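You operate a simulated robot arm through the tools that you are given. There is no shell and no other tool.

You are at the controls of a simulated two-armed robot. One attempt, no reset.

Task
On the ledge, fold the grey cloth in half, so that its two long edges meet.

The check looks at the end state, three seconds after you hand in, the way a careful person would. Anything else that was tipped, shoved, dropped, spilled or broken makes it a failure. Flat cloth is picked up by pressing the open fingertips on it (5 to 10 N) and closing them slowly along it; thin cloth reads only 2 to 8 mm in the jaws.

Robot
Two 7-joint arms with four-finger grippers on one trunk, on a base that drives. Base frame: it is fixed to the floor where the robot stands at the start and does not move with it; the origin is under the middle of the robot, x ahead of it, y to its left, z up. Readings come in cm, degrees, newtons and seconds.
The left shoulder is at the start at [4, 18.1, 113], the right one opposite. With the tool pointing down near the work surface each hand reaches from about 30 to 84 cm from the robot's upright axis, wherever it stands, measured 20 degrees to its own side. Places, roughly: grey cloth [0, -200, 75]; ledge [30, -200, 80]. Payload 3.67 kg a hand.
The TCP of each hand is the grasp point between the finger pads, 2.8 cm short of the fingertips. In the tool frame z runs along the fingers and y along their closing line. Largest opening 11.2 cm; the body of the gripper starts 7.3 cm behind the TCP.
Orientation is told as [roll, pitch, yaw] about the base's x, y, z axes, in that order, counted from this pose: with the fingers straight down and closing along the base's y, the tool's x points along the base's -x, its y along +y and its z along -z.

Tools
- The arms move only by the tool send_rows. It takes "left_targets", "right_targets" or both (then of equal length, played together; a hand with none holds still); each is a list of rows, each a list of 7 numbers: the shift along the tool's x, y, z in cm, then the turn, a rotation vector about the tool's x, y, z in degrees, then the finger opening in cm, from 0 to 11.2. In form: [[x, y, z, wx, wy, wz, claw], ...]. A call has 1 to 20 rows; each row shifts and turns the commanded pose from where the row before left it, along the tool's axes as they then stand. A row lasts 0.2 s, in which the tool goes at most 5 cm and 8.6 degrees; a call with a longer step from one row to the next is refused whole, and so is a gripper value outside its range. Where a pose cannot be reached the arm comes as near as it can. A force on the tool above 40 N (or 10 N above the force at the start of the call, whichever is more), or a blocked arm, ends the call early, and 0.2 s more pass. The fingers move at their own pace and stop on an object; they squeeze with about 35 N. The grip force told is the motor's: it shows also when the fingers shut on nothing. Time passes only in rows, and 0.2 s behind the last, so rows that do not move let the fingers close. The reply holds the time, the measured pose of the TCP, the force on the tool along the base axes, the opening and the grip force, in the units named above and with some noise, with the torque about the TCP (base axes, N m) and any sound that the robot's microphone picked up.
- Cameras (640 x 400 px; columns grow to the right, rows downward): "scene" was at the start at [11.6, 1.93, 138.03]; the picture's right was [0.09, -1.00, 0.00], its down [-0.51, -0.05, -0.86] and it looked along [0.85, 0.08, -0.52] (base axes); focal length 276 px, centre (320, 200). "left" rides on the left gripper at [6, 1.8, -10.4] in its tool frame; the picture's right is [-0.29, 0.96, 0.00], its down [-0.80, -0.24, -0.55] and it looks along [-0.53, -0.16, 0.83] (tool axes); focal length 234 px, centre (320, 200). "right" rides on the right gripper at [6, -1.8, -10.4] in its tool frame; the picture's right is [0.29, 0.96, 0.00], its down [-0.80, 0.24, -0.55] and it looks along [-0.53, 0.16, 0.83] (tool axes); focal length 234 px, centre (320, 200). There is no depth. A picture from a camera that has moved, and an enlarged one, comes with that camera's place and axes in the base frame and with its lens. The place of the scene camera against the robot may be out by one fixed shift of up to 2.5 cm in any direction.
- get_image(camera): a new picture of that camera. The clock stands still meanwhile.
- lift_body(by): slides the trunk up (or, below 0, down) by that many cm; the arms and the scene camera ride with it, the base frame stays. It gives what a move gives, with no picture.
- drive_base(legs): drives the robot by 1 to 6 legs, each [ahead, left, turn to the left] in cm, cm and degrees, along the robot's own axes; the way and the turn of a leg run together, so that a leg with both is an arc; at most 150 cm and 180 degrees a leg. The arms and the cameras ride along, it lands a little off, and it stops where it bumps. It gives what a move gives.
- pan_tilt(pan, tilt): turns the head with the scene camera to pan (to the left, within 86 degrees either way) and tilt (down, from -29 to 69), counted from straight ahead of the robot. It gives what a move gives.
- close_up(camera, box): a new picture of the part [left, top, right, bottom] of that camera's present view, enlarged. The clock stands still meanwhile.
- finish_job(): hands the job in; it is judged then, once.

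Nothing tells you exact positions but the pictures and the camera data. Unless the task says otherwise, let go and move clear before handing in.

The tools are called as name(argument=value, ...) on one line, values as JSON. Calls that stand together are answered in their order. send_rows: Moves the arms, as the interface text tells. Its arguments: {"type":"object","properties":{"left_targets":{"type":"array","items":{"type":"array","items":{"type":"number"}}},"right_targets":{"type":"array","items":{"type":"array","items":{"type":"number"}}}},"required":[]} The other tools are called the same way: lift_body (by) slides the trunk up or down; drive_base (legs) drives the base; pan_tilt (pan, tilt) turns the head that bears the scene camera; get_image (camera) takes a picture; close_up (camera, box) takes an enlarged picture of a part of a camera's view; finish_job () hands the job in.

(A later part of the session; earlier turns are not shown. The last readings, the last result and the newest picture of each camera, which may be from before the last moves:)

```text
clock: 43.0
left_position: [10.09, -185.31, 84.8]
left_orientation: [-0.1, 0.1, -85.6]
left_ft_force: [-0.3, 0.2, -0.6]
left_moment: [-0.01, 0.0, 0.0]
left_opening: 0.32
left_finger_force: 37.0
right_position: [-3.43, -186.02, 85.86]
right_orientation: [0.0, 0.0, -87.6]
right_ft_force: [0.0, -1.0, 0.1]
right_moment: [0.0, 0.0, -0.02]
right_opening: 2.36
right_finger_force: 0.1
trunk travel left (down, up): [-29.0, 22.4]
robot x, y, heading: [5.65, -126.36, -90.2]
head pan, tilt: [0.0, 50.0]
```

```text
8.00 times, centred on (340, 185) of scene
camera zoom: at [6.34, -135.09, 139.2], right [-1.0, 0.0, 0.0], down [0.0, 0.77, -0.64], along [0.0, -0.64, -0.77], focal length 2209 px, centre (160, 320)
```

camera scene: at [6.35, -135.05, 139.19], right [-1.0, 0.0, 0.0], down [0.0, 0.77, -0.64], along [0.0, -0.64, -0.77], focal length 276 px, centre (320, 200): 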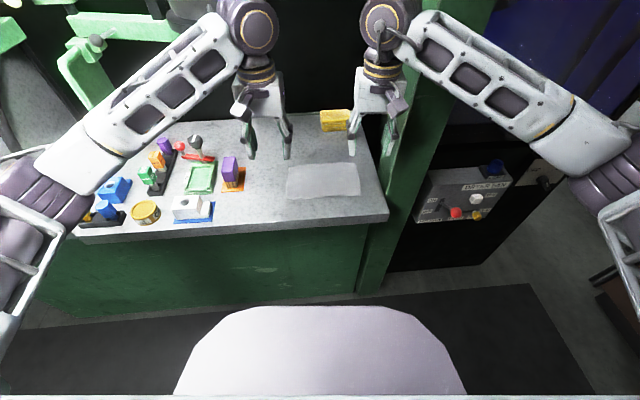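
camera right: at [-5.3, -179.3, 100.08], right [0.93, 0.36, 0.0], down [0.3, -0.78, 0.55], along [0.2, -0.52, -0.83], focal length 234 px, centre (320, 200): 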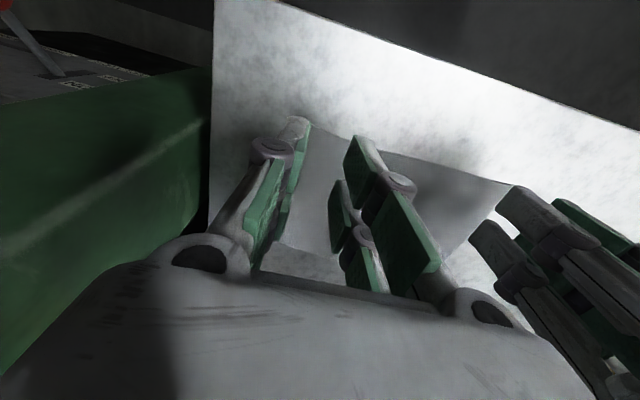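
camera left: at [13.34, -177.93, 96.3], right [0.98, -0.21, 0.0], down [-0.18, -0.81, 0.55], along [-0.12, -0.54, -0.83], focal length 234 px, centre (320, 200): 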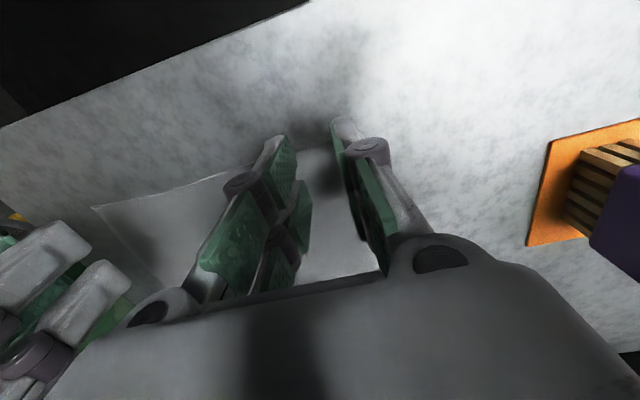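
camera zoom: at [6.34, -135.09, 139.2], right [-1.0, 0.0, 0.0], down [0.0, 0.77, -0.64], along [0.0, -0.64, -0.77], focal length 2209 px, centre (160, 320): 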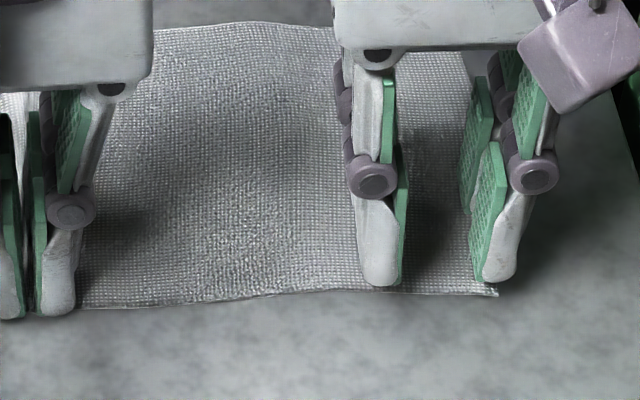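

The right outer finger overhangs the cloth's right edge by about 1 cm. I'll shift the right hand 1.4 cm inward and 0.45 cm farther, then re-check.

send_rows(right_targets=[[0, 0, -0.4, 0, 0, 0, 2.4], [-0.15, 0.47, 0, 0, 0, 0, 2.4], [-0.15, 0.47, 0, 0, 0, 0, 2.4], [-0.15, 0.46, 0, 0, 0, 0, 2.4], [0, 0, 0.4, 0, 0, 0, 2.4], [0, 0, 0.3, 0, 0, 0, 2.4], [0, 0, 0, 0, 0, 0, 2.4]])

close_up(camera="right", box=[200, 90, 440, 240])

close_up(camera="scene", box=[300, 160, 380, 210])

```text
clock: 44.6
left_position: [10.11, -185.22, 84.8]
left_orientation: [0.1, 0.1, -85.5]
left_ft_force: [0.5, 0.0, -0.1]
left_moment: [-0.02, -0.02, 0.0]
left_opening: 0.31
left_finger_force: 37.1
right_position: [-1.86, -186.4, 85.49]
right_orientation: [0.0, 0.1, -87.5]
right_ft_force: [0.0, -0.1, -0.1]
right_moment: [0.02, -0.03, 0.0]
right_opening: 2.41
right_finger_force: 0.1
trunk travel left (down, up): [-29.0, 22.4]
robot x, y, heading: [6.14, -126.49, -89.9]
head pan, tilt: [0.0, 50.0]
```

```text
2.67 times, centred on (320, 165) of right
camera zoom: at [-3.93, -180.54, 96.02], right [0.94, 0.33, 0.0], down [0.27, -0.79, 0.55], along [0.18, -0.52, -0.83], focal length 624 px, centre (320, 293)
```

zoom: 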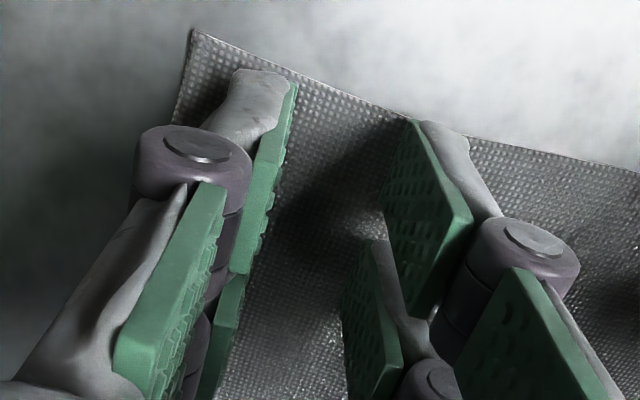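

```text
8.00 times, centred on (340, 185) of scene
camera zoom: at [6.34, -135.09, 139.2], right [-1.0, 0.0, 0.0], down [0.0, 0.77, -0.64], along [0.0, -0.64, -0.77], focal length 2209 px, centre (160, 320)
```

zoom: 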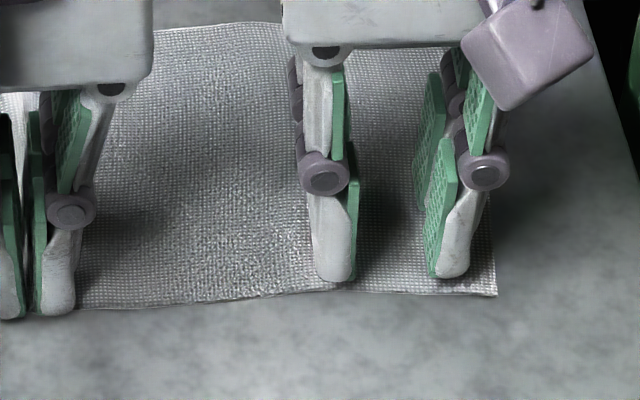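

Good: both right fingertips are now on the cloth right at the near edge. Lowering to contact in small steps.

send_rows(right_targets=[[0, -0.3, 0, 0, 0, 0, 2.4], [0, 0, 0.15, 0, 0, 0, 2.4], [0, 0, 0.15, 0, 0, 0, 2.4], [0, 0, 0.1, 0, 0, 0, 2.4], [0, 0, 0, 0, 0, 0, 2.4]])

send_rows(right_targets=[[0, 0, 0.1, 0, 0, 0, 2.4], [0, 0, 0.05, 0, 0, 0, 2.4], [0, 0, 0, 0, 0, 0, 2.4]])

```text
clock: 45.8
left_position: [10.09, -185.32, 84.74]
left_orientation: [0.0, 0.0, -85.6]
left_ft_force: [-0.5, -0.2, 3.2]
left_moment: [-0.02, 0.0, 0.01]
left_opening: 0.13
left_finger_force: 32.6
right_position: [-2.22, -186.43, 85.14]
right_orientation: [0.0, 0.0, -87.5]
right_ft_force: [0.2, 0.2, -0.4]
right_moment: [0.0, 0.0, -0.04]
right_opening: 2.39
right_finger_force: 0.0
trunk travel left (down, up): [-29.0, 22.4]
robot x, y, heading: [5.83, -126.51, -90.4]
head pan, tilt: [0.0, 50.0]
```

```text
clock: 46.6
left_position: [10.18, -185.34, 84.81]
left_orientation: [0.0, 0.1, -85.7]
left_ft_force: [0.1, -0.5, 3.9]
left_moment: [0.0, 0.01, -0.01]
left_opening: 0.14
left_finger_force: 32.4
right_position: [-2.25, -186.35, 84.95]
right_orientation: [-0.1, 0.0, -87.6]
right_ft_force: [-0.7, 0.0, 0.3]
right_moment: [0.0, 0.01, 0.0]
right_opening: 2.43
right_finger_force: 0.0
trunk travel left (down, up): [-29.0, 22.4]
robot x, y, heading: [5.56, -126.58, -90.2]
head pan, tilt: [0.0, 50.0]
```

The left jaw reading dropped to 1.4 mm, so it may have lost the cloth. I'll look.

close_up(camera="left", box=[200, 90, 440, 240])

close_up(camera="scene", box=[270, 170, 350, 220])

```text
2.67 times, centred on (320, 165) of left
camera zoom: at [11.42, -179.17, 95.19], right [0.98, -0.21, 0.0], down [-0.18, -0.81, 0.55], along [-0.12, -0.54, -0.83], focal length 624 px, centre (320, 293)
```

zoom: 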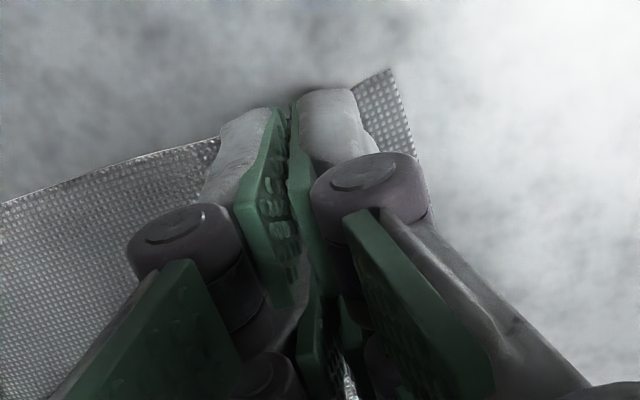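

```text
8.00 times, centred on (310, 195) of scene
camera zoom: at [6.34, -135.08, 139.2], right [-1.0, 0.0, 0.0], down [0.0, 0.77, -0.64], along [0.0, -0.64, -0.77], focal length 2209 px, centre (400, 240)
```

zoom: 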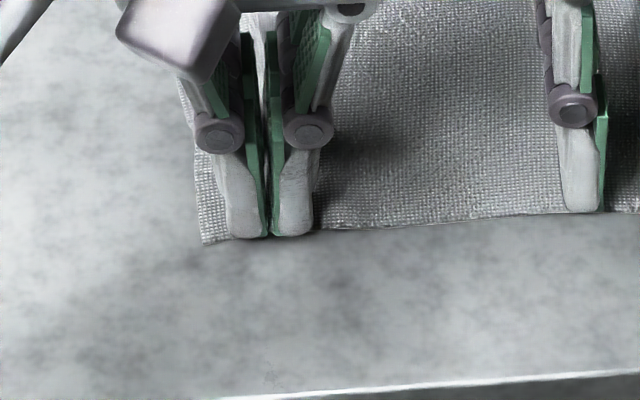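

The gathered corner hasn't relaxed, so it may still hold. I'll test by lifting the left hand 1 cm.

send_rows(left_targets=[[0, 0, -0.25, 0, 0, 0, 0], [0, 0, -0.25, 0, 0, 0, 0], [0, 0, -0.25, 0, 0, 0, 0], [0, 0, -0.25, 0, 0, 0, 0], [0, 0, 0, 0, 0, 0, 0]])

close_up(camera="scene", box=[270, 170, 350, 220])

close_up(camera="left", box=[200, 90, 440, 240])

```text
clock: 47.8
left_position: [10.13, -185.27, 85.74]
left_orientation: [0.0, 0.1, -85.6]
left_ft_force: [-0.2, 0.1, -1.9]
left_moment: [0.01, -0.02, 0.0]
left_opening: 0.31
left_finger_force: 36.5
right_position: [-2.13, -186.35, 84.98]
right_orientation: [0.0, 0.0, -87.6]
right_ft_force: [-0.1, 1.0, 0.0]
right_moment: [0.03, -0.01, 0.01]
right_opening: 2.4
right_finger_force: 0.1
trunk travel left (down, up): [-29.0, 22.4]
robot x, y, heading: [5.49, -126.83, -90.1]
head pan, tilt: [0.0, 50.0]
```

```text
8.00 times, centred on (310, 195) of scene
camera zoom: at [6.34, -135.11, 139.19], right [-1.0, 0.0, 0.0], down [0.0, 0.77, -0.64], along [0.0, -0.64, -0.77], focal length 2209 px, centre (400, 240)
```

zoom: 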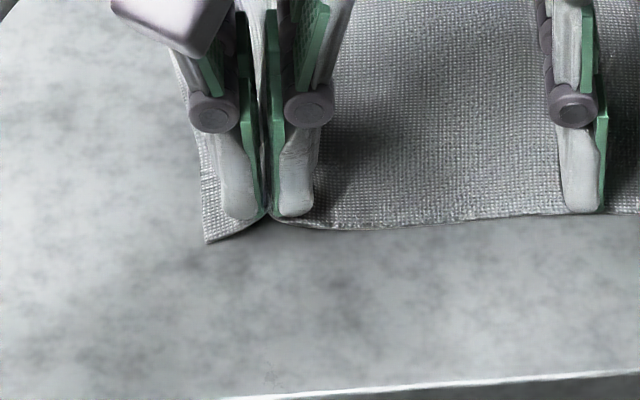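

```text
2.67 times, centred on (320, 165) of left
camera zoom: at [11.44, -179.17, 96.19], right [0.98, -0.21, 0.0], down [-0.18, -0.81, 0.55], along [-0.12, -0.54, -0.83], focal length 624 px, centre (320, 293)
```

zoom: 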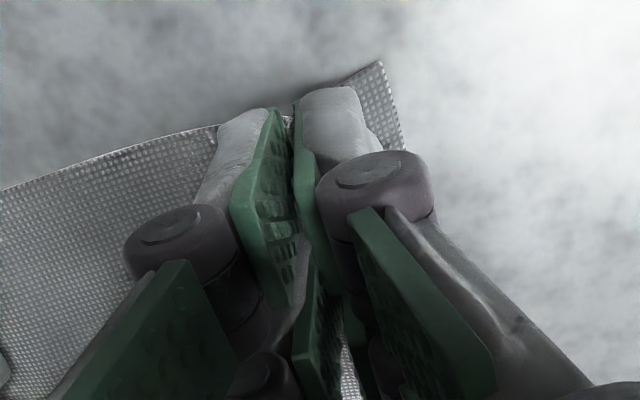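

The cloth rises with the left hand — it is held. Now press the right fingertips down to contact.

send_rows(right_targets=[[0, 0, 0.1, 0, 0, 0, 2.4], [0, 0, 0, 0, 0, 0, 2.4], [0, 0, 0, 0, 0, 0, 2.4]])

```text
clock: 48.6
left_position: [10.16, -185.28, 85.85]
left_orientation: [0.1, 0.0, -85.6]
left_ft_force: [0.0, -0.7, -1.6]
left_moment: [0.01, 0.0, 0.0]
left_opening: 0.28
left_finger_force: 37.1
right_position: [-2.14, -186.46, 84.85]
right_orientation: [0.0, -0.1, -87.6]
right_ft_force: [0.2, 0.1, 0.1]
right_moment: [-0.02, 0.01, -0.02]
right_opening: 2.4
right_finger_force: 0.1
trunk travel left (down, up): [-29.0, 22.4]
robot x, y, heading: [5.68, -126.56, -89.9]
head pan, tilt: [0.0, 50.0]
```

send_rows(right_targets=[[0, 0, 0.1, 0, 0, 0, 2.4], [0, 0, 0, 0, 0, 0, 2.4], [0, 0, 0, 0, 0, 0, 2.4]])

```text
clock: 49.4
left_position: [10.19, -185.31, 85.81]
left_orientation: [0.0, 0.0, -85.5]
left_ft_force: [0.4, 0.0, -1.9]
left_moment: [0.03, -0.02, 0.01]
left_opening: 0.32
left_finger_force: 36.8
right_position: [-2.21, -186.37, 85.07]
right_orientation: [0.0, -0.1, -87.6]
right_ft_force: [0.0, -0.4, 5.5]
right_moment: [0.05, 0.05, -0.01]
right_opening: 2.38
right_finger_force: 0.0
trunk travel left (down, up): [-29.0, 22.4]
robot x, y, heading: [5.56, -126.63, -90.0]
head pan, tilt: [0.0, 50.0]
```

Contact at 5.5 N on the right. Closing the right fingers slowly with the inner finger held still.

send_rows(right_targets=[[0, 0, 0.02, 0, 0, 0, 2.4], [0, 0.1, 0, 0, 0, 0, 2.2], [0, 0.1, 0, 0, 0, 0, 2.0], [0, 0.1, 0, 0, 0, 0, 1.8], [0, 0, 0, 0, 0, 0, 1.8]])

close_up(camera="right", box=[200, 90, 440, 240])

```text
clock: 50.6
left_position: [10.03, -185.18, 85.81]
left_orientation: [0.1, 0.0, -85.6]
left_ft_force: [1.3, -0.2, 1.1]
left_moment: [-0.03, -0.08, 0.0]
left_opening: 0.18
left_finger_force: 32.5
right_position: [-1.9, -186.32, 84.81]
right_orientation: [0.0, -0.1, -87.7]
right_ft_force: [-0.5, 0.0, 6.5]
right_moment: [0.08, 0.02, 0.0]
right_opening: 1.75
right_finger_force: 0.0
trunk travel left (down, up): [-29.0, 22.4]
robot x, y, heading: [5.75, -126.42, -90.4]
head pan, tilt: [0.0, 50.0]
```

```text
2.67 times, centred on (320, 165) of right
camera zoom: at [-3.94, -180.47, 95.31], right [0.94, 0.33, 0.0], down [0.27, -0.79, 0.56], along [0.18, -0.52, -0.83], focal length 624 px, centre (320, 293)
```

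zoom: 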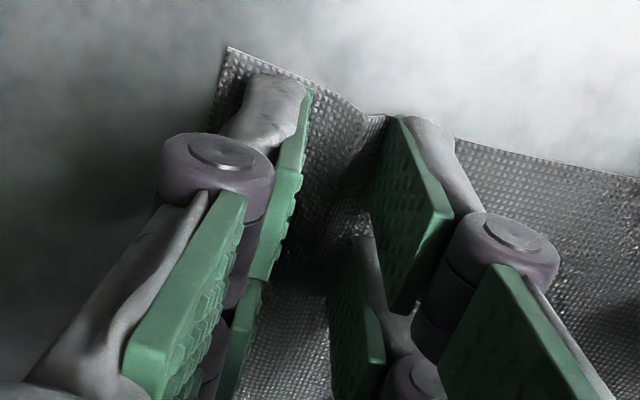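

The right ridge is forming. The left jaw reading dropped again, so I check it before continuing.

close_up(camera="left", box=[200, 90, 440, 240])

close_up(camera="scene", box=[260, 150, 380, 225])

```text
2.67 times, centred on (320, 165) of left
camera zoom: at [11.44, -179.13, 96.22], right [0.98, -0.21, 0.0], down [-0.18, -0.81, 0.55], along [-0.12, -0.54, -0.83], focal length 624 px, centre (320, 293)
```

zoom: 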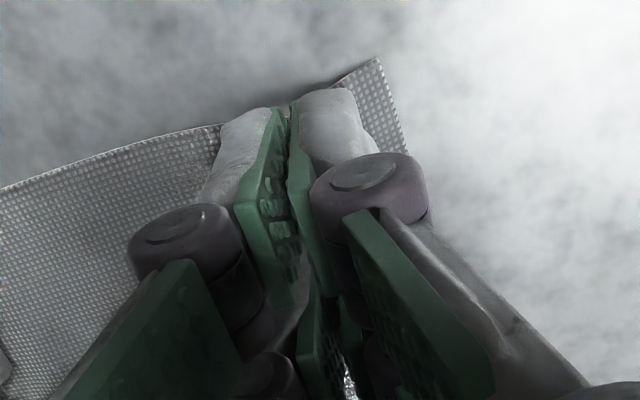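

```text
5.33 times, centred on (320, 188) of scene
camera zoom: at [6.34, -135.04, 139.2], right [-1.0, 0.0, 0.0], down [0.0, 0.77, -0.64], along [0.0, -0.64, -0.77], focal length 1473 px, centre (320, 267)
```

zoom: 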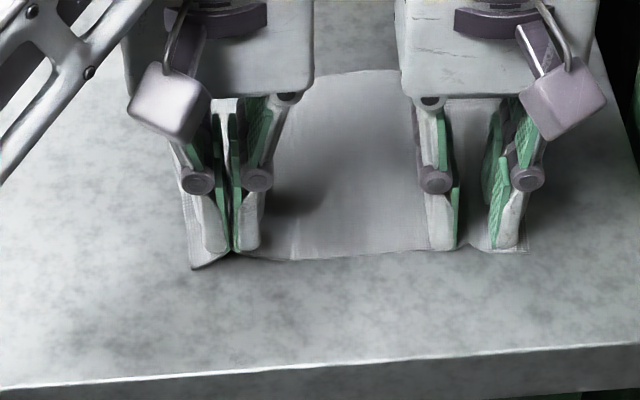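

Left is still holding. I finish closing the right hand.

send_rows(right_targets=[[0, 0.1, 0, 0, 0, 0, 1.6], [0, 0.1, 0, 0, 0, 0, 1.4], [0, 0.1, 0, 0, 0, 0, 1.2], [0, 0.1, 0, 0, 0, 0, 1.0], [0, 0.1, 0.02, 0, 0, 0, 0.8], [0, 0, 0, 0, 0, 0, 0.8]])

close_up(camera="right", box=[200, 90, 440, 240])

```text
clock: 52.0
left_position: [10.13, -185.19, 85.81]
left_orientation: [0.1, 0.1, -85.7]
left_ft_force: [-0.8, 0.2, 0.5]
left_moment: [0.0, -0.01, -0.01]
left_opening: 0.23
left_finger_force: 33.9
right_position: [-1.44, -186.34, 84.84]
right_orientation: [0.0, 0.0, -87.6]
right_ft_force: [0.6, -0.4, 2.7]
right_moment: [0.04, 0.05, -0.01]
right_opening: 0.76
right_finger_force: 0.1
trunk travel left (down, up): [-29.0, 22.4]
robot x, y, heading: [6.18, -126.65, -90.0]
head pan, tilt: [0.0, 50.0]
```

```text
2.67 times, centred on (320, 165) of right
camera zoom: at [-3.44, -180.48, 95.25], right [0.94, 0.33, 0.0], down [0.27, -0.79, 0.55], along [0.18, -0.52, -0.83], focal length 624 px, centre (320, 293)
```

zoom: 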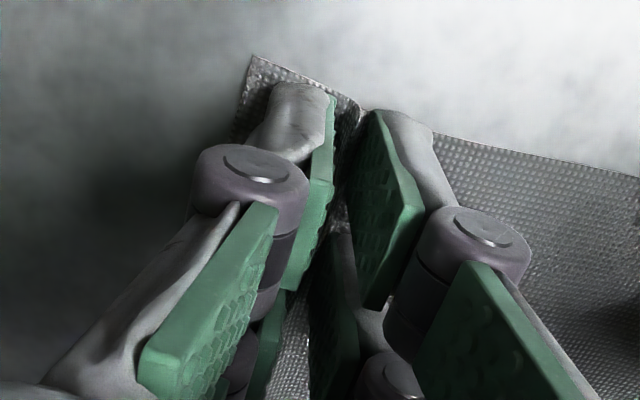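

send_rows(right_targets=[[0, 0, 0.03, 0, 0, 0, 0.8], [0, 0.1, 0, 0, 0, 0, 0.6], [0, 0.1, 0, 0, 0, 0, 0.4], [0, 0.1, 0, 0, 0, 0, 0.2], [0, 0.05, 0, 0, 0, 0, 0], [0, 0, 0, 0, 0, 0, 0], [0, 0, 0, 0, 0, 0, 0]])

send_rows(right_targets=[[0, 0, -0.25, 0, 0, 0, 0], [0, 0, -0.25, 0, 0, 0, 0], [0, 0, -0.25, 0, 0, 0, 0], [0, 0, -0.25, 0, 0, 0, 0], [0, 0, 0, 0, 0, 0, 0]])

close_up(camera="right", box=[200, 90, 440, 240])

close_up(camera="scene", box=[260, 150, 380, 225])

```text
clock: 53.6
left_position: [10.08, -185.26, 85.76]
left_orientation: [-0.1, -0.1, -85.6]
left_ft_force: [0.3, 0.5, 0.0]
left_moment: [0.0, -0.01, 0.0]
left_opening: 0.12
left_finger_force: 32.0
right_position: [-1.01, -186.14, 84.82]
right_orientation: [0.0, 0.0, -87.5]
right_ft_force: [0.9, 0.2, 0.7]
right_moment: [0.03, -0.02, 0.01]
right_opening: 0.29
right_finger_force: 38.2
trunk travel left (down, up): [-29.0, 22.4]
robot x, y, heading: [5.31, -126.64, -90.2]
head pan, tilt: [0.0, 50.0]
```

```text
clock: 54.8
left_position: [10.12, -185.29, 85.82]
left_orientation: [0.0, 0.0, -85.6]
left_ft_force: [-1.0, 0.4, -0.4]
left_moment: [-0.02, 0.01, -0.02]
left_opening: 0.18
left_finger_force: 32.9
right_position: [-1.07, -186.3, 85.57]
right_orientation: [0.0, 0.0, -87.6]
right_ft_force: [-0.5, -0.9, -0.3]
right_moment: [0.01, 0.01, 0.01]
right_opening: 0.26
right_finger_force: 38.2
trunk travel left (down, up): [-29.0, 22.4]
robot x, y, heading: [5.79, -126.39, -90.2]
head pan, tilt: [0.0, 50.0]
```

```text
2.67 times, centred on (320, 165) of right
camera zoom: at [-3.13, -180.48, 96.22], right [0.94, 0.33, 0.0], down [0.27, -0.79, 0.55], along [0.18, -0.52, -0.83], focal length 624 px, centre (320, 293)
```

zoom: 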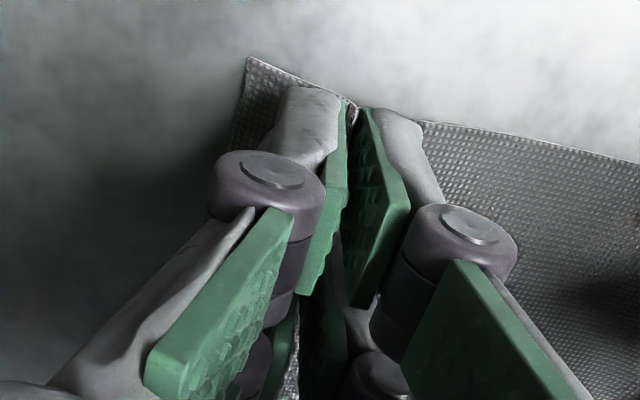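

```text
5.33 times, centred on (320, 188) of scene
camera zoom: at [6.34, -135.11, 139.19], right [-1.0, 0.0, 0.0], down [0.0, 0.77, -0.64], along [0.0, -0.64, -0.77], focal length 1473 px, centre (320, 267)
```

zoom: 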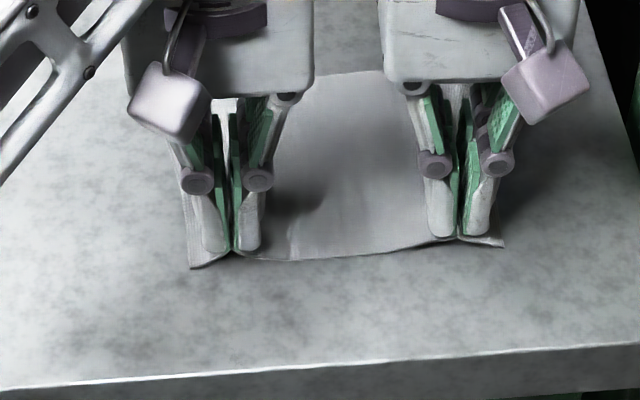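

Both hands hold the near edge. Since the gripped strip's edge faces me, the clean way is: lift the whole cloth so it hangs, set its far edge down on the ledge, lay the lower half away from me, then bring the held edge back over it — so both long edges meet on my side. First a slow lift of 3 cm.

send_rows(left_targets=[[0, 0, -0.5, 0, 0, 0, 0], [0, 0, -0.5, 0, 0, 0, 0], [0, 0, -0.5, 0, 0, 0, 0], [0, 0, -0.5, 0, 0, 0, 0], [0, 0, -0.5, 0, 0, 0, 0], [0, 0, -0.5, 0, 0, 0, 0], [0, 0, 0, 0, 0, 0, 0]], right_targets=[[0, 0, -0.5, 0, 0, 0, 0], [0, 0, -0.5, 0, 0, 0, 0], [0, 0, -0.5, 0, 0, 0, 0], [0, 0, -0.5, 0, 0, 0, 0], [0, 0, -0.5, 0, 0, 0, 0], [0, 0, -0.5, 0, 0, 0, 0], [0, 0, 0, 0, 0, 0, 0]])

close_up(camera="scene", box=[260, 150, 380, 225])

get_image(camera="left")

get_image(camera="right")

```text
clock: 56.4
left_position: [10.0, -185.36, 88.6]
left_orientation: [0.0, 0.1, -85.7]
left_ft_force: [-0.3, 0.5, 0.1]
left_moment: [0.03, -0.01, 0.0]
left_opening: 0.23
left_finger_force: 36.0
right_position: [-1.08, -186.36, 88.73]
right_orientation: [0.1, 0.0, -87.6]
right_ft_force: [0.4, -0.5, 0.8]
right_moment: [0.01, 0.0, 0.0]
right_opening: 0.16
right_finger_force: 32.3
trunk travel left (down, up): [-29.0, 22.4]
robot x, y, heading: [5.66, -126.49, -89.9]
head pan, tilt: [0.0, 50.0]
```

```text
5.33 times, centred on (320, 188) of scene
camera zoom: at [6.34, -135.12, 139.19], right [-1.0, 0.0, 0.0], down [0.0, 0.77, -0.64], along [0.0, -0.64, -0.77], focal length 1473 px, centre (320, 267)
```

zoom: 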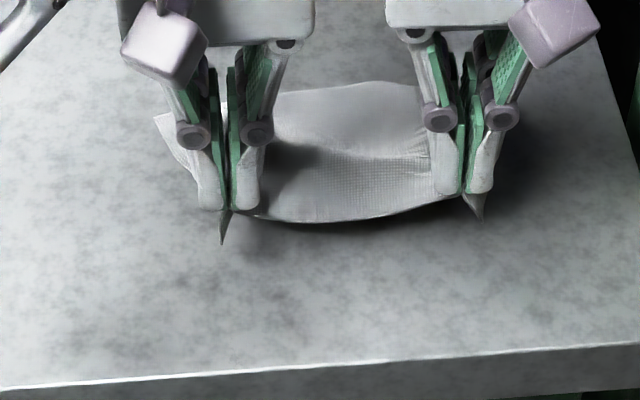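

```text
taken
camera left: at [11.42, -179.2, 99.15], right [0.98, -0.21, 0.0], down [-0.18, -0.81, 0.55], along [-0.12, -0.54, -0.83], focal length 234 px, centre (320, 200)
```

left: 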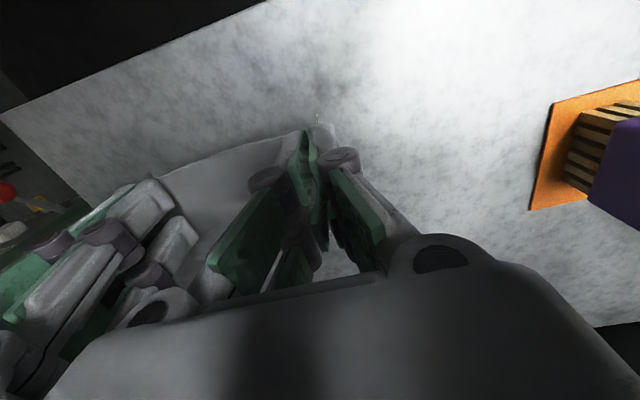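

```text
taken
camera right: at [-3.1, -180.51, 99.22], right [0.94, 0.33, 0.0], down [0.27, -0.79, 0.55], along [0.18, -0.52, -0.83], focal length 234 px, centre (320, 200)
```

right: 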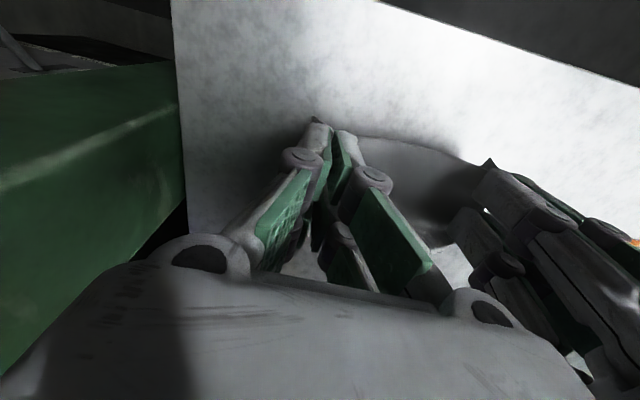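

Both hands hold and the cloth comes up; the little corner tails hang down. I keep lifting slowly until the cloth hangs free.

send_rows(left_targets=[[0, 0, -0.5, 0, 0, 0, 0], [0, 0, -0.5, 0, 0, 0, 0], [0, 0, -0.5, 0, 0, 0, 0], [0, 0, -0.5, 0, 0, 0, 0], [0, 0, -0.5, 0, 0, 0, 0], [0, 0, -0.5, 0, 0, 0, 0], [0, 0, -0.5, 0, 0, 0, 0], [0, 0, -0.5, 0, 0, 0, 0], [0, 0, -0.5, 0, 0, 0, 0], [0, 0, -0.5, 0, 0, 0, 0], [0, 0, -0.5, 0, 0, 0, 0], [0, 0, -0.5, 0, 0, 0, 0], [0, 0, 0, 0, 0, 0, 0]], right_targets=[[0, 0, -0.5, 0, 0, 0, 0], [0, 0, -0.5, 0, 0, 0, 0], [0, 0, -0.5, 0, 0, 0, 0], [0, 0, -0.5, 0, 0, 0, 0], [0, 0, -0.5, 0, 0, 0, 0], [0, 0, -0.5, 0, 0, 0, 0], [0, 0, -0.5, 0, 0, 0, 0], [0, 0, -0.5, 0, 0, 0, 0], [0, 0, -0.5, 0, 0, 0, 0], [0, 0, -0.5, 0, 0, 0, 0], [0, 0, -0.5, 0, 0, 0, 0], [0, 0, -0.5, 0, 0, 0, 0], [0, 0, 0, 0, 0, 0, 0]])

close_up(camera="scene", box=[240, 110, 400, 210])

get_image(camera="left")

get_image(camera="right")

```text
clock: 59.2
left_position: [10.18, -185.27, 94.73]
left_orientation: [-0.1, 0.2, -85.6]
left_ft_force: [0.6, -0.2, -0.3]
left_moment: [-0.03, 0.03, -0.03]
left_opening: 0.27
left_finger_force: 35.0
right_position: [-1.03, -186.3, 94.76]
right_orientation: [0.0, 0.0, -87.7]
right_ft_force: [0.0, 0.4, -1.1]
right_moment: [0.02, 0.0, 0.02]
right_opening: 0.29
right_finger_force: 38.3
trunk travel left (down, up): [-29.0, 22.4]
robot x, y, heading: [5.91, -126.0, -90.0]
head pan, tilt: [0.0, 50.0]
```

```text
4.00 times, centred on (320, 160) of scene
camera zoom: at [6.34, -135.11, 139.19], right [-1.0, 0.0, 0.0], down [0.0, 0.77, -0.64], along [0.0, -0.64, -0.77], focal length 1104 px, centre (320, 360)
```

zoom: 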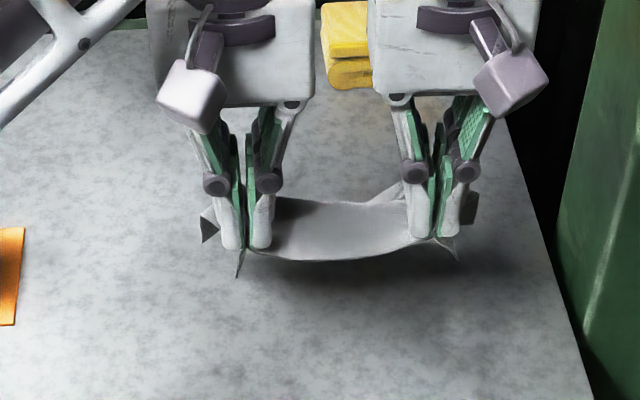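

```text
taken
camera left: at [11.44, -179.19, 105.16], right [0.98, -0.21, 0.0], down [-0.18, -0.81, 0.55], along [-0.12, -0.54, -0.83], focal length 234 px, centre (320, 200)
```

left: 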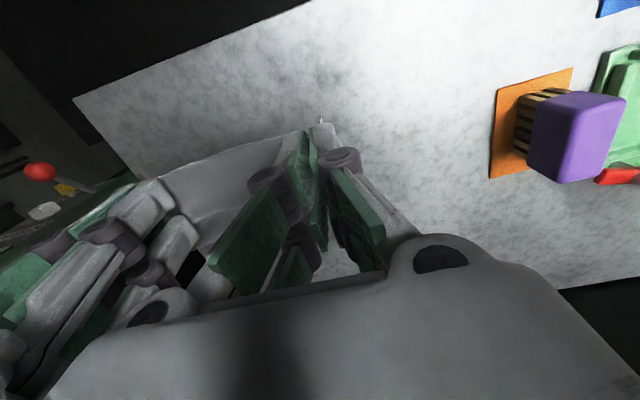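

```text
taken
camera right: at [-3.07, -180.48, 105.21], right [0.94, 0.33, 0.0], down [0.27, -0.79, 0.55], along [0.18, -0.52, -0.83], focal length 234 px, centre (320, 200)
```

right: 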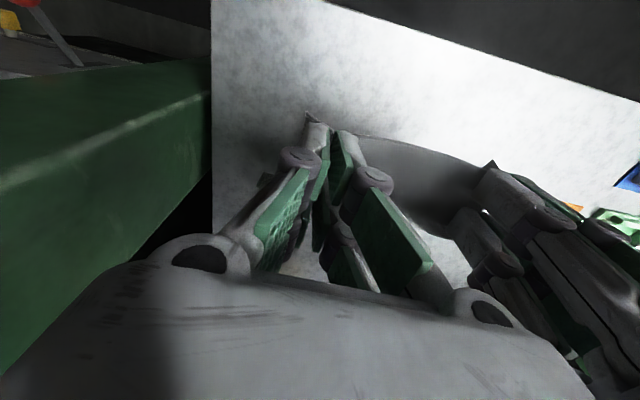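

The cloth is draping from the fingers with its far edge still on the ledge. I lift another 4 cm so it hangs free.

send_rows(left_targets=[[0, 0, -0.5, 0, 0, 0, 0], [0, 0, -0.5, 0, 0, 0, 0], [0, 0, -0.5, 0, 0, 0, 0], [0, 0, -0.5, 0, 0, 0, 0], [0, 0, -0.5, 0, 0, 0, 0], [0, 0, -0.5, 0, 0, 0, 0], [0, 0, -0.5, 0, 0, 0, 0], [0, 0, -0.5, 0, 0, 0, 0], [0, 0, 0, 0, 0, 0, 0], [0, 0, 0, 0, 0, 0, 0]], right_targets=[[0, 0, -0.5, 0, 0, 0, 0], [0, 0, -0.5, 0, 0, 0, 0], [0, 0, -0.5, 0, 0, 0, 0], [0, 0, -0.5, 0, 0, 0, 0], [0, 0, -0.5, 0, 0, 0, 0], [0, 0, -0.5, 0, 0, 0, 0], [0, 0, -0.5, 0, 0, 0, 0], [0, 0, -0.5, 0, 0, 0, 0], [0, 0, 0, 0, 0, 0, 0], [0, 0, 0, 0, 0, 0, 0]])

close_up(camera="scene", box=[240, 110, 400, 210])

close_up(camera="left", box=[100, 80, 420, 280])

close_up(camera="right", box=[200, 80, 520, 280])

```text
clock: 61.4
left_position: [10.17, -185.27, 98.86]
left_orientation: [0.1, 0.0, -85.6]
left_ft_force: [-0.9, -1.2, -1.2]
left_moment: [0.02, 0.0, 0.01]
left_opening: 0.16
left_finger_force: 33.6
right_position: [-1.05, -186.28, 98.8]
right_orientation: [0.1, 0.0, -87.6]
right_ft_force: [-0.9, -0.3, 1.0]
right_moment: [-0.02, -0.02, -0.02]
right_opening: 0.19
right_finger_force: 36.2
trunk travel left (down, up): [-29.0, 22.4]
robot x, y, heading: [5.89, -126.54, -90.0]
head pan, tilt: [0.0, 50.0]
```

```text
4.00 times, centred on (320, 160) of scene
camera zoom: at [6.34, -135.11, 139.19], right [-1.0, 0.0, 0.0], down [0.0, 0.77, -0.64], along [0.0, -0.64, -0.77], focal length 1104 px, centre (320, 360)
```

zoom: 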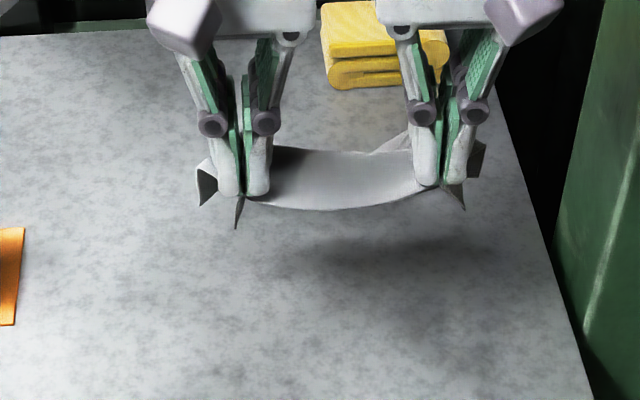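

```text
2.00 times, centred on (260, 180) of left
camera zoom: at [11.39, -179.22, 109.22], right [0.98, -0.21, 0.0], down [-0.18, -0.81, 0.55], along [-0.12, -0.54, -0.83], focal length 468 px, centre (440, 240)
```

zoom: 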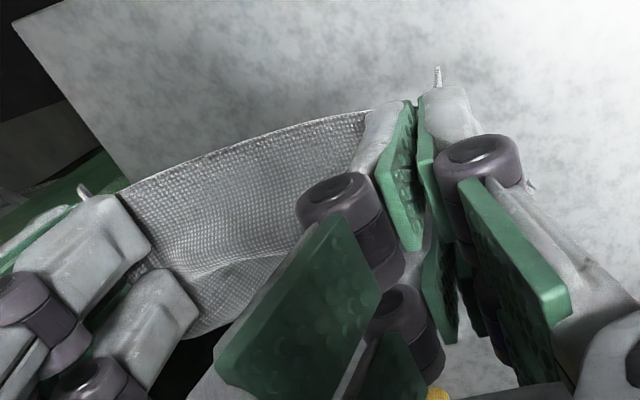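

```text
2.00 times, centred on (360, 180) of right
camera zoom: at [-3.11, -180.49, 109.22], right [0.94, 0.33, 0.0], down [0.27, -0.79, 0.55], along [0.18, -0.52, -0.83], focal length 468 px, centre (240, 240)
```

zoom: 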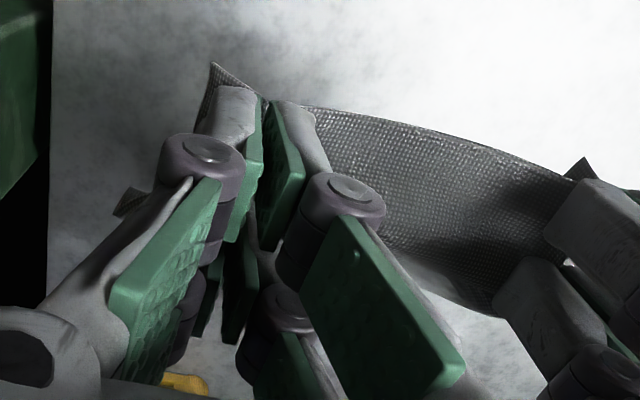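

The cloth is fairly stiff: it leaves the fingers level and bends down, its far edge hanging free about 5 cm in front of (beyond) the hands and a few cm above the ledge. I'll lower until that edge is close to the ledge and look.

send_rows(left_targets=[[0, 0, 0.5, 0, 0, 0, 0], [0, 0, 0.5, 0, 0, 0, 0], [0, 0, 0.5, 0, 0, 0, 0], [0, 0, 0.5, 0, 0, 0, 0], [0, 0, 0.5, 0, 0, 0, 0], [0, 0, 0.5, 0, 0, 0, 0], [0, 0, 0.5, 0, 0, 0, 0], [0, 0, 0.5, 0, 0, 0, 0], [0, 0, 0, 0, 0, 0, 0]], right_targets=[[0, 0, 0.5, 0, 0, 0, 0], [0, 0, 0.5, 0, 0, 0, 0], [0, 0, 0.5, 0, 0, 0, 0], [0, 0, 0.5, 0, 0, 0, 0], [0, 0, 0.5, 0, 0, 0, 0], [0, 0, 0.5, 0, 0, 0, 0], [0, 0, 0.5, 0, 0, 0, 0], [0, 0, 0.5, 0, 0, 0, 0], [0, 0, 0, 0, 0, 0, 0]])

pan_tilt(pan=0, tilt=40)

get_image(camera="scene")

close_up(camera="scene", box=[240, 180, 400, 280])

```text
clock: 63.4
left_position: [10.13, -185.29, 94.71]
left_orientation: [0.0, 0.0, -85.6]
left_ft_force: [-0.3, 0.3, -0.5]
left_moment: [0.01, -0.02, 0.01]
left_opening: 0.25
left_finger_force: 35.2
right_position: [-1.02, -186.24, 94.78]
right_orientation: [0.0, 0.1, -87.6]
right_ft_force: [-0.5, 0.8, 0.5]
right_moment: [-0.06, -0.02, 0.02]
right_opening: 0.22
right_finger_force: 37.1
trunk travel left (down, up): [-29.0, 22.4]
robot x, y, heading: [5.85, -126.41, -90.1]
head pan, tilt: [0.0, 50.0]
```

```text
clock: 64.1
left_position: [10.12, -185.35, 94.82]
left_orientation: [0.0, 0.0, -85.7]
left_ft_force: [-0.4, -0.3, -1.2]
left_moment: [-0.01, -0.02, -0.02]
left_opening: 0.26
left_finger_force: 35.0
right_position: [-1.08, -186.17, 94.82]
right_orientation: [0.0, 0.0, -87.6]
right_ft_force: [1.5, -1.0, 0.4]
right_moment: [0.02, 0.0, -0.01]
right_opening: 0.24
right_finger_force: 36.7
trunk travel left (down, up): [-29.0, 22.4]
robot x, y, heading: [5.85, -126.32, -90.0]
head pan, tilt: [0.0, 40.0]
```

```text
taken
camera scene: at [6.34, -135.91, 140.61], right [-1.0, 0.0, 0.0], down [0.0, 0.64, -0.77], along [0.0, -0.77, -0.64], focal length 276 px, centre (320, 200)
```

scene: 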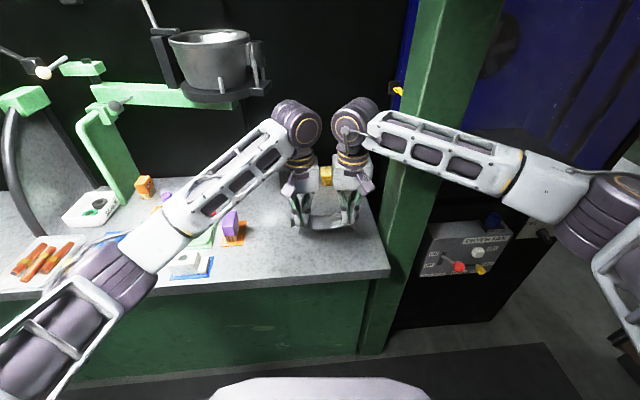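

```text
4.00 times, centred on (320, 230) of scene
camera zoom: at [6.34, -135.91, 140.61], right [-1.0, 0.0, 0.0], down [0.0, 0.64, -0.77], along [0.0, -0.77, -0.64], focal length 1104 px, centre (320, 80)
```

zoom: 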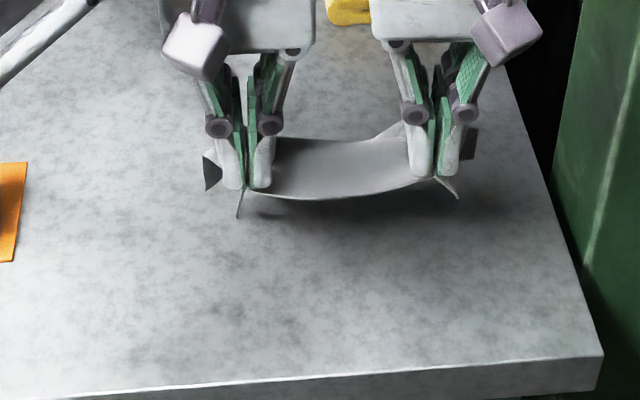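

The far edge should now be almost on the ledge. I'll move the hands forward and down together so that the lower half is laid away from me.

send_rows(left_targets=[[0, 0, 0.5, 0, 0, 0, 0], [0, 0, 0.5, 0, 0, 0, 0], [-0.2, -0.015, 0.4, 0, 0, 0, 0], [-0.4, -0.03, 0.4, 0, 0, 0, 0], [-0.4, -0.03, 0.4, 0, 0, 0, 0], [-0.4, -0.03, 0.4, 0, 0, 0, 0], [-0.4, -0.03, 0.4, 0, 0, 0, 0], [-0.4, -0.03, 0.4, 0, 0, 0, 0], [-0.4, -0.03, 0.4, 0, 0, 0, 0], [0, 0, 0, 0, 0, 0, 0]], right_targets=[[0, 0, 0.5, 0, 0, 0, 0], [0, 0, 0.5, 0, 0, 0, 0], [-0.2, -0.01, 0.4, 0, 0, 0, 0], [-0.4, -0.017, 0.4, 0, 0, 0, 0], [-0.4, -0.017, 0.4, 0, 0, 0, 0], [-0.4, -0.017, 0.4, 0, 0, 0, 0], [-0.4, -0.017, 0.4, 0, 0, 0, 0], [-0.4, -0.017, 0.4, 0, 0, 0, 0], [-0.4, -0.017, 0.4, 0, 0, 0, 0], [0, 0, 0, 0, 0, 0, 0]])

close_up(camera="scene", box=[240, 180, 400, 280])

close_up(camera="left", box=[100, 80, 420, 280])

close_up(camera="right", box=[200, 80, 520, 280])

```text
clock: 66.3
left_position: [10.04, -187.89, 90.91]
left_orientation: [0.0, 0.0, -85.7]
left_ft_force: [-1.2, 0.0, -0.6]
left_moment: [-0.02, -0.03, -0.04]
left_opening: 0.18
left_finger_force: 33.9
right_position: [-1.01, -188.91, 91.02]
right_orientation: [0.0, 0.0, -87.6]
right_ft_force: [0.5, 0.1, -0.6]
right_moment: [-0.02, -0.01, 0.03]
right_opening: 0.27
right_finger_force: 34.3
trunk travel left (down, up): [-29.0, 22.4]
robot x, y, heading: [5.52, -126.39, -90.0]
head pan, tilt: [0.0, 40.0]
```

```text
4.00 times, centred on (320, 230) of scene
camera zoom: at [6.34, -135.89, 140.61], right [-1.0, 0.0, 0.0], down [0.0, 0.64, -0.77], along [0.0, -0.77, -0.64], focal length 1104 px, centre (320, 80)
```

zoom: 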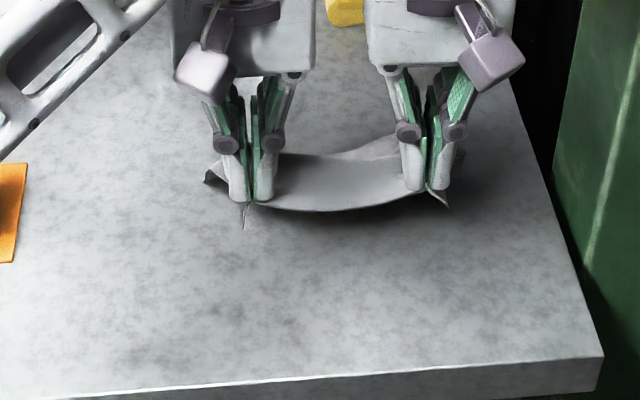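

```text
2.00 times, centred on (260, 180) of left
camera zoom: at [11.44, -181.79, 101.41], right [0.98, -0.21, 0.0], down [-0.18, -0.81, 0.55], along [-0.12, -0.54, -0.83], focal length 468 px, centre (440, 240)
```

zoom: 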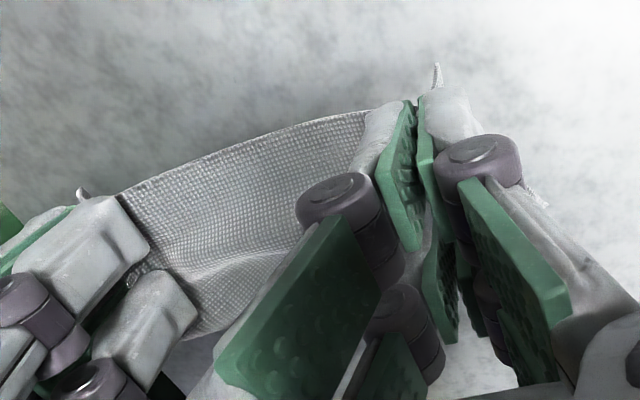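

```text
2.00 times, centred on (360, 180) of right
camera zoom: at [-3.14, -183.08, 101.43], right [0.94, 0.33, 0.0], down [0.27, -0.79, 0.55], along [0.18, -0.52, -0.83], focal length 468 px, centre (240, 240)
```

zoom: 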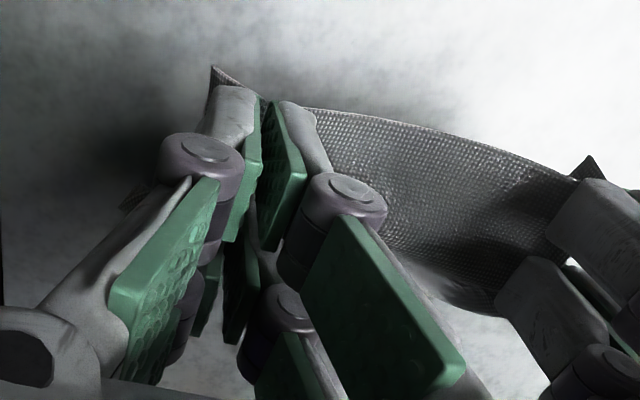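

No sign of the far edge yet; by geometry it should be just touching around y≈-193. I'll lower 2 cm straight down to set it on the ledge, and look again.

send_rows(left_targets=[[0, 0, 0.4, 0, 0, 0, 0], [0, 0, 0.4, 0, 0, 0, 0], [0, 0, 0.4, 0, 0, 0, 0], [0, 0, 0.4, 0, 0, 0, 0], [0, 0, 0.4, 0, 0, 0, 0], [0, 0, 0, 0, 0, 0, 0]], right_targets=[[0, 0, 0.4, 0, 0, 0, 0], [0, 0, 0.4, 0, 0, 0, 0], [0, 0, 0.4, 0, 0, 0, 0], [0, 0, 0.4, 0, 0, 0, 0], [0, 0, 0.4, 0, 0, 0, 0], [0, 0, 0, 0, 0, 0, 0]])

close_up(camera="scene", box=[250, 190, 370, 265])

close_up(camera="left", box=[100, 80, 420, 280])

close_up(camera="right", box=[200, 80, 520, 280])

```text
clock: 67.7
left_position: [10.06, -187.92, 88.99]
left_orientation: [0.0, 0.1, -85.6]
left_ft_force: [0.4, -0.4, -1.6]
left_moment: [0.01, -0.06, 0.02]
left_opening: 0.25
left_finger_force: 35.3
right_position: [-1.05, -188.98, 88.94]
right_orientation: [0.1, 0.0, -87.6]
right_ft_force: [0.1, 0.4, 0.3]
right_moment: [0.0, -0.06, -0.02]
right_opening: 0.26
right_finger_force: 37.2
trunk travel left (down, up): [-29.0, 22.4]
robot x, y, heading: [6.06, -126.33, -90.0]
head pan, tilt: [0.0, 40.0]
```

```text
5.33 times, centred on (310, 228) of scene
camera zoom: at [6.34, -135.9, 140.61], right [-1.0, 0.0, 0.0], down [0.0, 0.64, -0.77], along [0.0, -0.77, -0.64], focal length 1473 px, centre (373, 53)
```

zoom: 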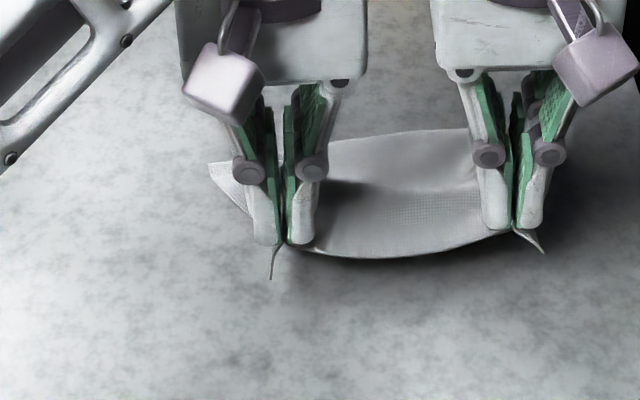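

```text
2.00 times, centred on (260, 180) of left
camera zoom: at [11.45, -181.79, 99.36], right [0.98, -0.21, 0.0], down [-0.18, -0.81, 0.55], along [-0.12, -0.54, -0.83], focal length 468 px, centre (440, 240)
```

zoom: 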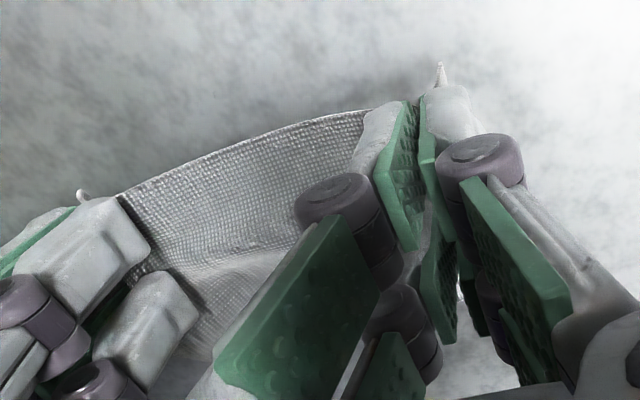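

```text
2.00 times, centred on (360, 180) of right
camera zoom: at [-3.11, -183.11, 99.39], right [0.94, 0.33, 0.0], down [0.27, -0.79, 0.55], along [0.18, -0.52, -0.83], focal length 468 px, centre (240, 240)
```

zoom: 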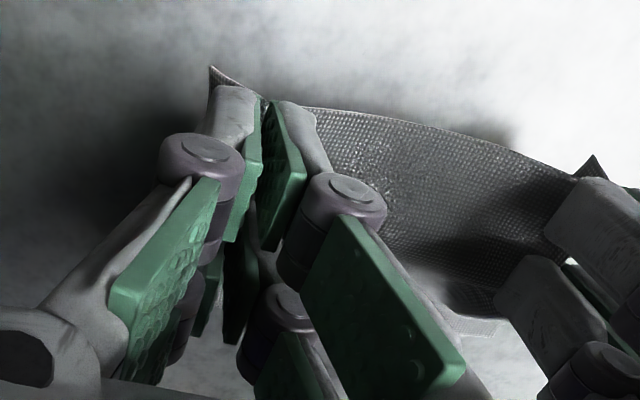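

The stiff cloth just slid outward instead of tucking under. A cleaner way: pull the held near edge to overhang the ledge's front by ~2.5 cm, release it there, and re-grasp that overhanging edge from the front with one finger below and one above (no gathers), then fold. First drag the cloth toward me.

send_rows(left_targets=[[0, 0, -0.5, 0, 0, 0, 0], [0.75, 0.058, 0, 0, 0, 0, 0], [0.75, 0.058, 0, 0, 0, 0, 0], [0.75, 0.058, 0, 0, 0, 0, 0], [0.75, 0.058, 0, 0, 0, 0, 0], [0.75, 0.058, 0, 0, 0, 0, 0], [0.75, 0.058, 0, 0, 0, 0, 0], [0.75, 0.058, 0, 0, 0, 0, 0], [0.75, 0.058, 0, 0, 0, 0, 0], [0.75, 0.058, 0, 0, 0, 0, 0], [0.75, 0.058, 0, 0, 0, 0, 0], [0.75, 0.058, 0, 0, 0, 0, 0], [0.75, 0.058, 0, 0, 0, 0, 0], [0, 0, 0, 0, 0, 0, 0]], right_targets=[[0, 0, -0.5, 0, 0, 0, 0], [0.75, 0.032, 0, 0, 0, 0, 0], [0.75, 0.032, 0, 0, 0, 0, 0], [0.75, 0.032, 0, 0, 0, 0, 0], [0.75, 0.032, 0, 0, 0, 0, 0], [0.75, 0.032, 0, 0, 0, 0, 0], [0.75, 0.032, 0, 0, 0, 0, 0], [0.75, 0.032, 0, 0, 0, 0, 0], [0.75, 0.032, 0, 0, 0, 0, 0], [0.75, 0.032, 0, 0, 0, 0, 0], [0.75, 0.032, 0, 0, 0, 0, 0], [0.75, 0.032, 0, 0, 0, 0, 0], [0.75, 0.032, 0, 0, 0, 0, 0], [0, 0, 0, 0, 0, 0, 0]])

pan_tilt(pan=0, tilt=50)

close_up(camera="scene", box=[220, 130, 420, 255])

```text
clock: 70.7
left_position: [10.16, -178.86, 89.51]
left_orientation: [-0.1, 0.0, -85.6]
left_ft_force: [-0.8, 0.4, -1.1]
left_moment: [-0.01, 0.01, -0.01]
left_opening: 0.2
left_finger_force: 33.8
right_position: [-1.13, -179.85, 89.35]
right_orientation: [0.0, 0.0, -87.7]
right_ft_force: [-0.2, -0.2, 0.2]
right_moment: [0.02, 0.01, 0.0]
right_opening: 0.26
right_finger_force: 37.9
trunk travel left (down, up): [-29.0, 22.4]
robot x, y, heading: [5.64, -126.38, -90.0]
head pan, tilt: [0.0, 40.0]
```

```text
clock: 71.4
left_position: [10.06, -178.93, 89.41]
left_orientation: [0.0, 0.1, -85.6]
left_ft_force: [0.4, -0.8, -0.3]
left_moment: [-0.03, 0.03, -0.03]
left_opening: 0.19
left_finger_force: 33.7
right_position: [-1.11, -179.82, 89.38]
right_orientation: [0.0, 0.1, -87.6]
right_ft_force: [0.3, 0.6, 0.5]
right_moment: [0.0, -0.02, -0.01]
right_opening: 0.16
right_finger_force: 32.6
trunk travel left (down, up): [-29.0, 22.4]
robot x, y, heading: [5.59, -126.64, -89.8]
head pan, tilt: [0.0, 50.0]
```

```text
3.20 times, centred on (320, 192) of scene
camera zoom: at [6.34, -135.1, 139.2], right [-1.0, 0.0, 0.0], down [0.0, 0.77, -0.64], along [0.0, -0.64, -0.77], focal length 884 px, centre (320, 224)
```

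zoom: 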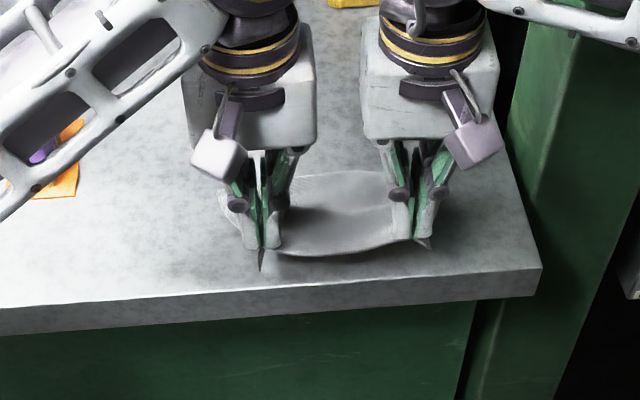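

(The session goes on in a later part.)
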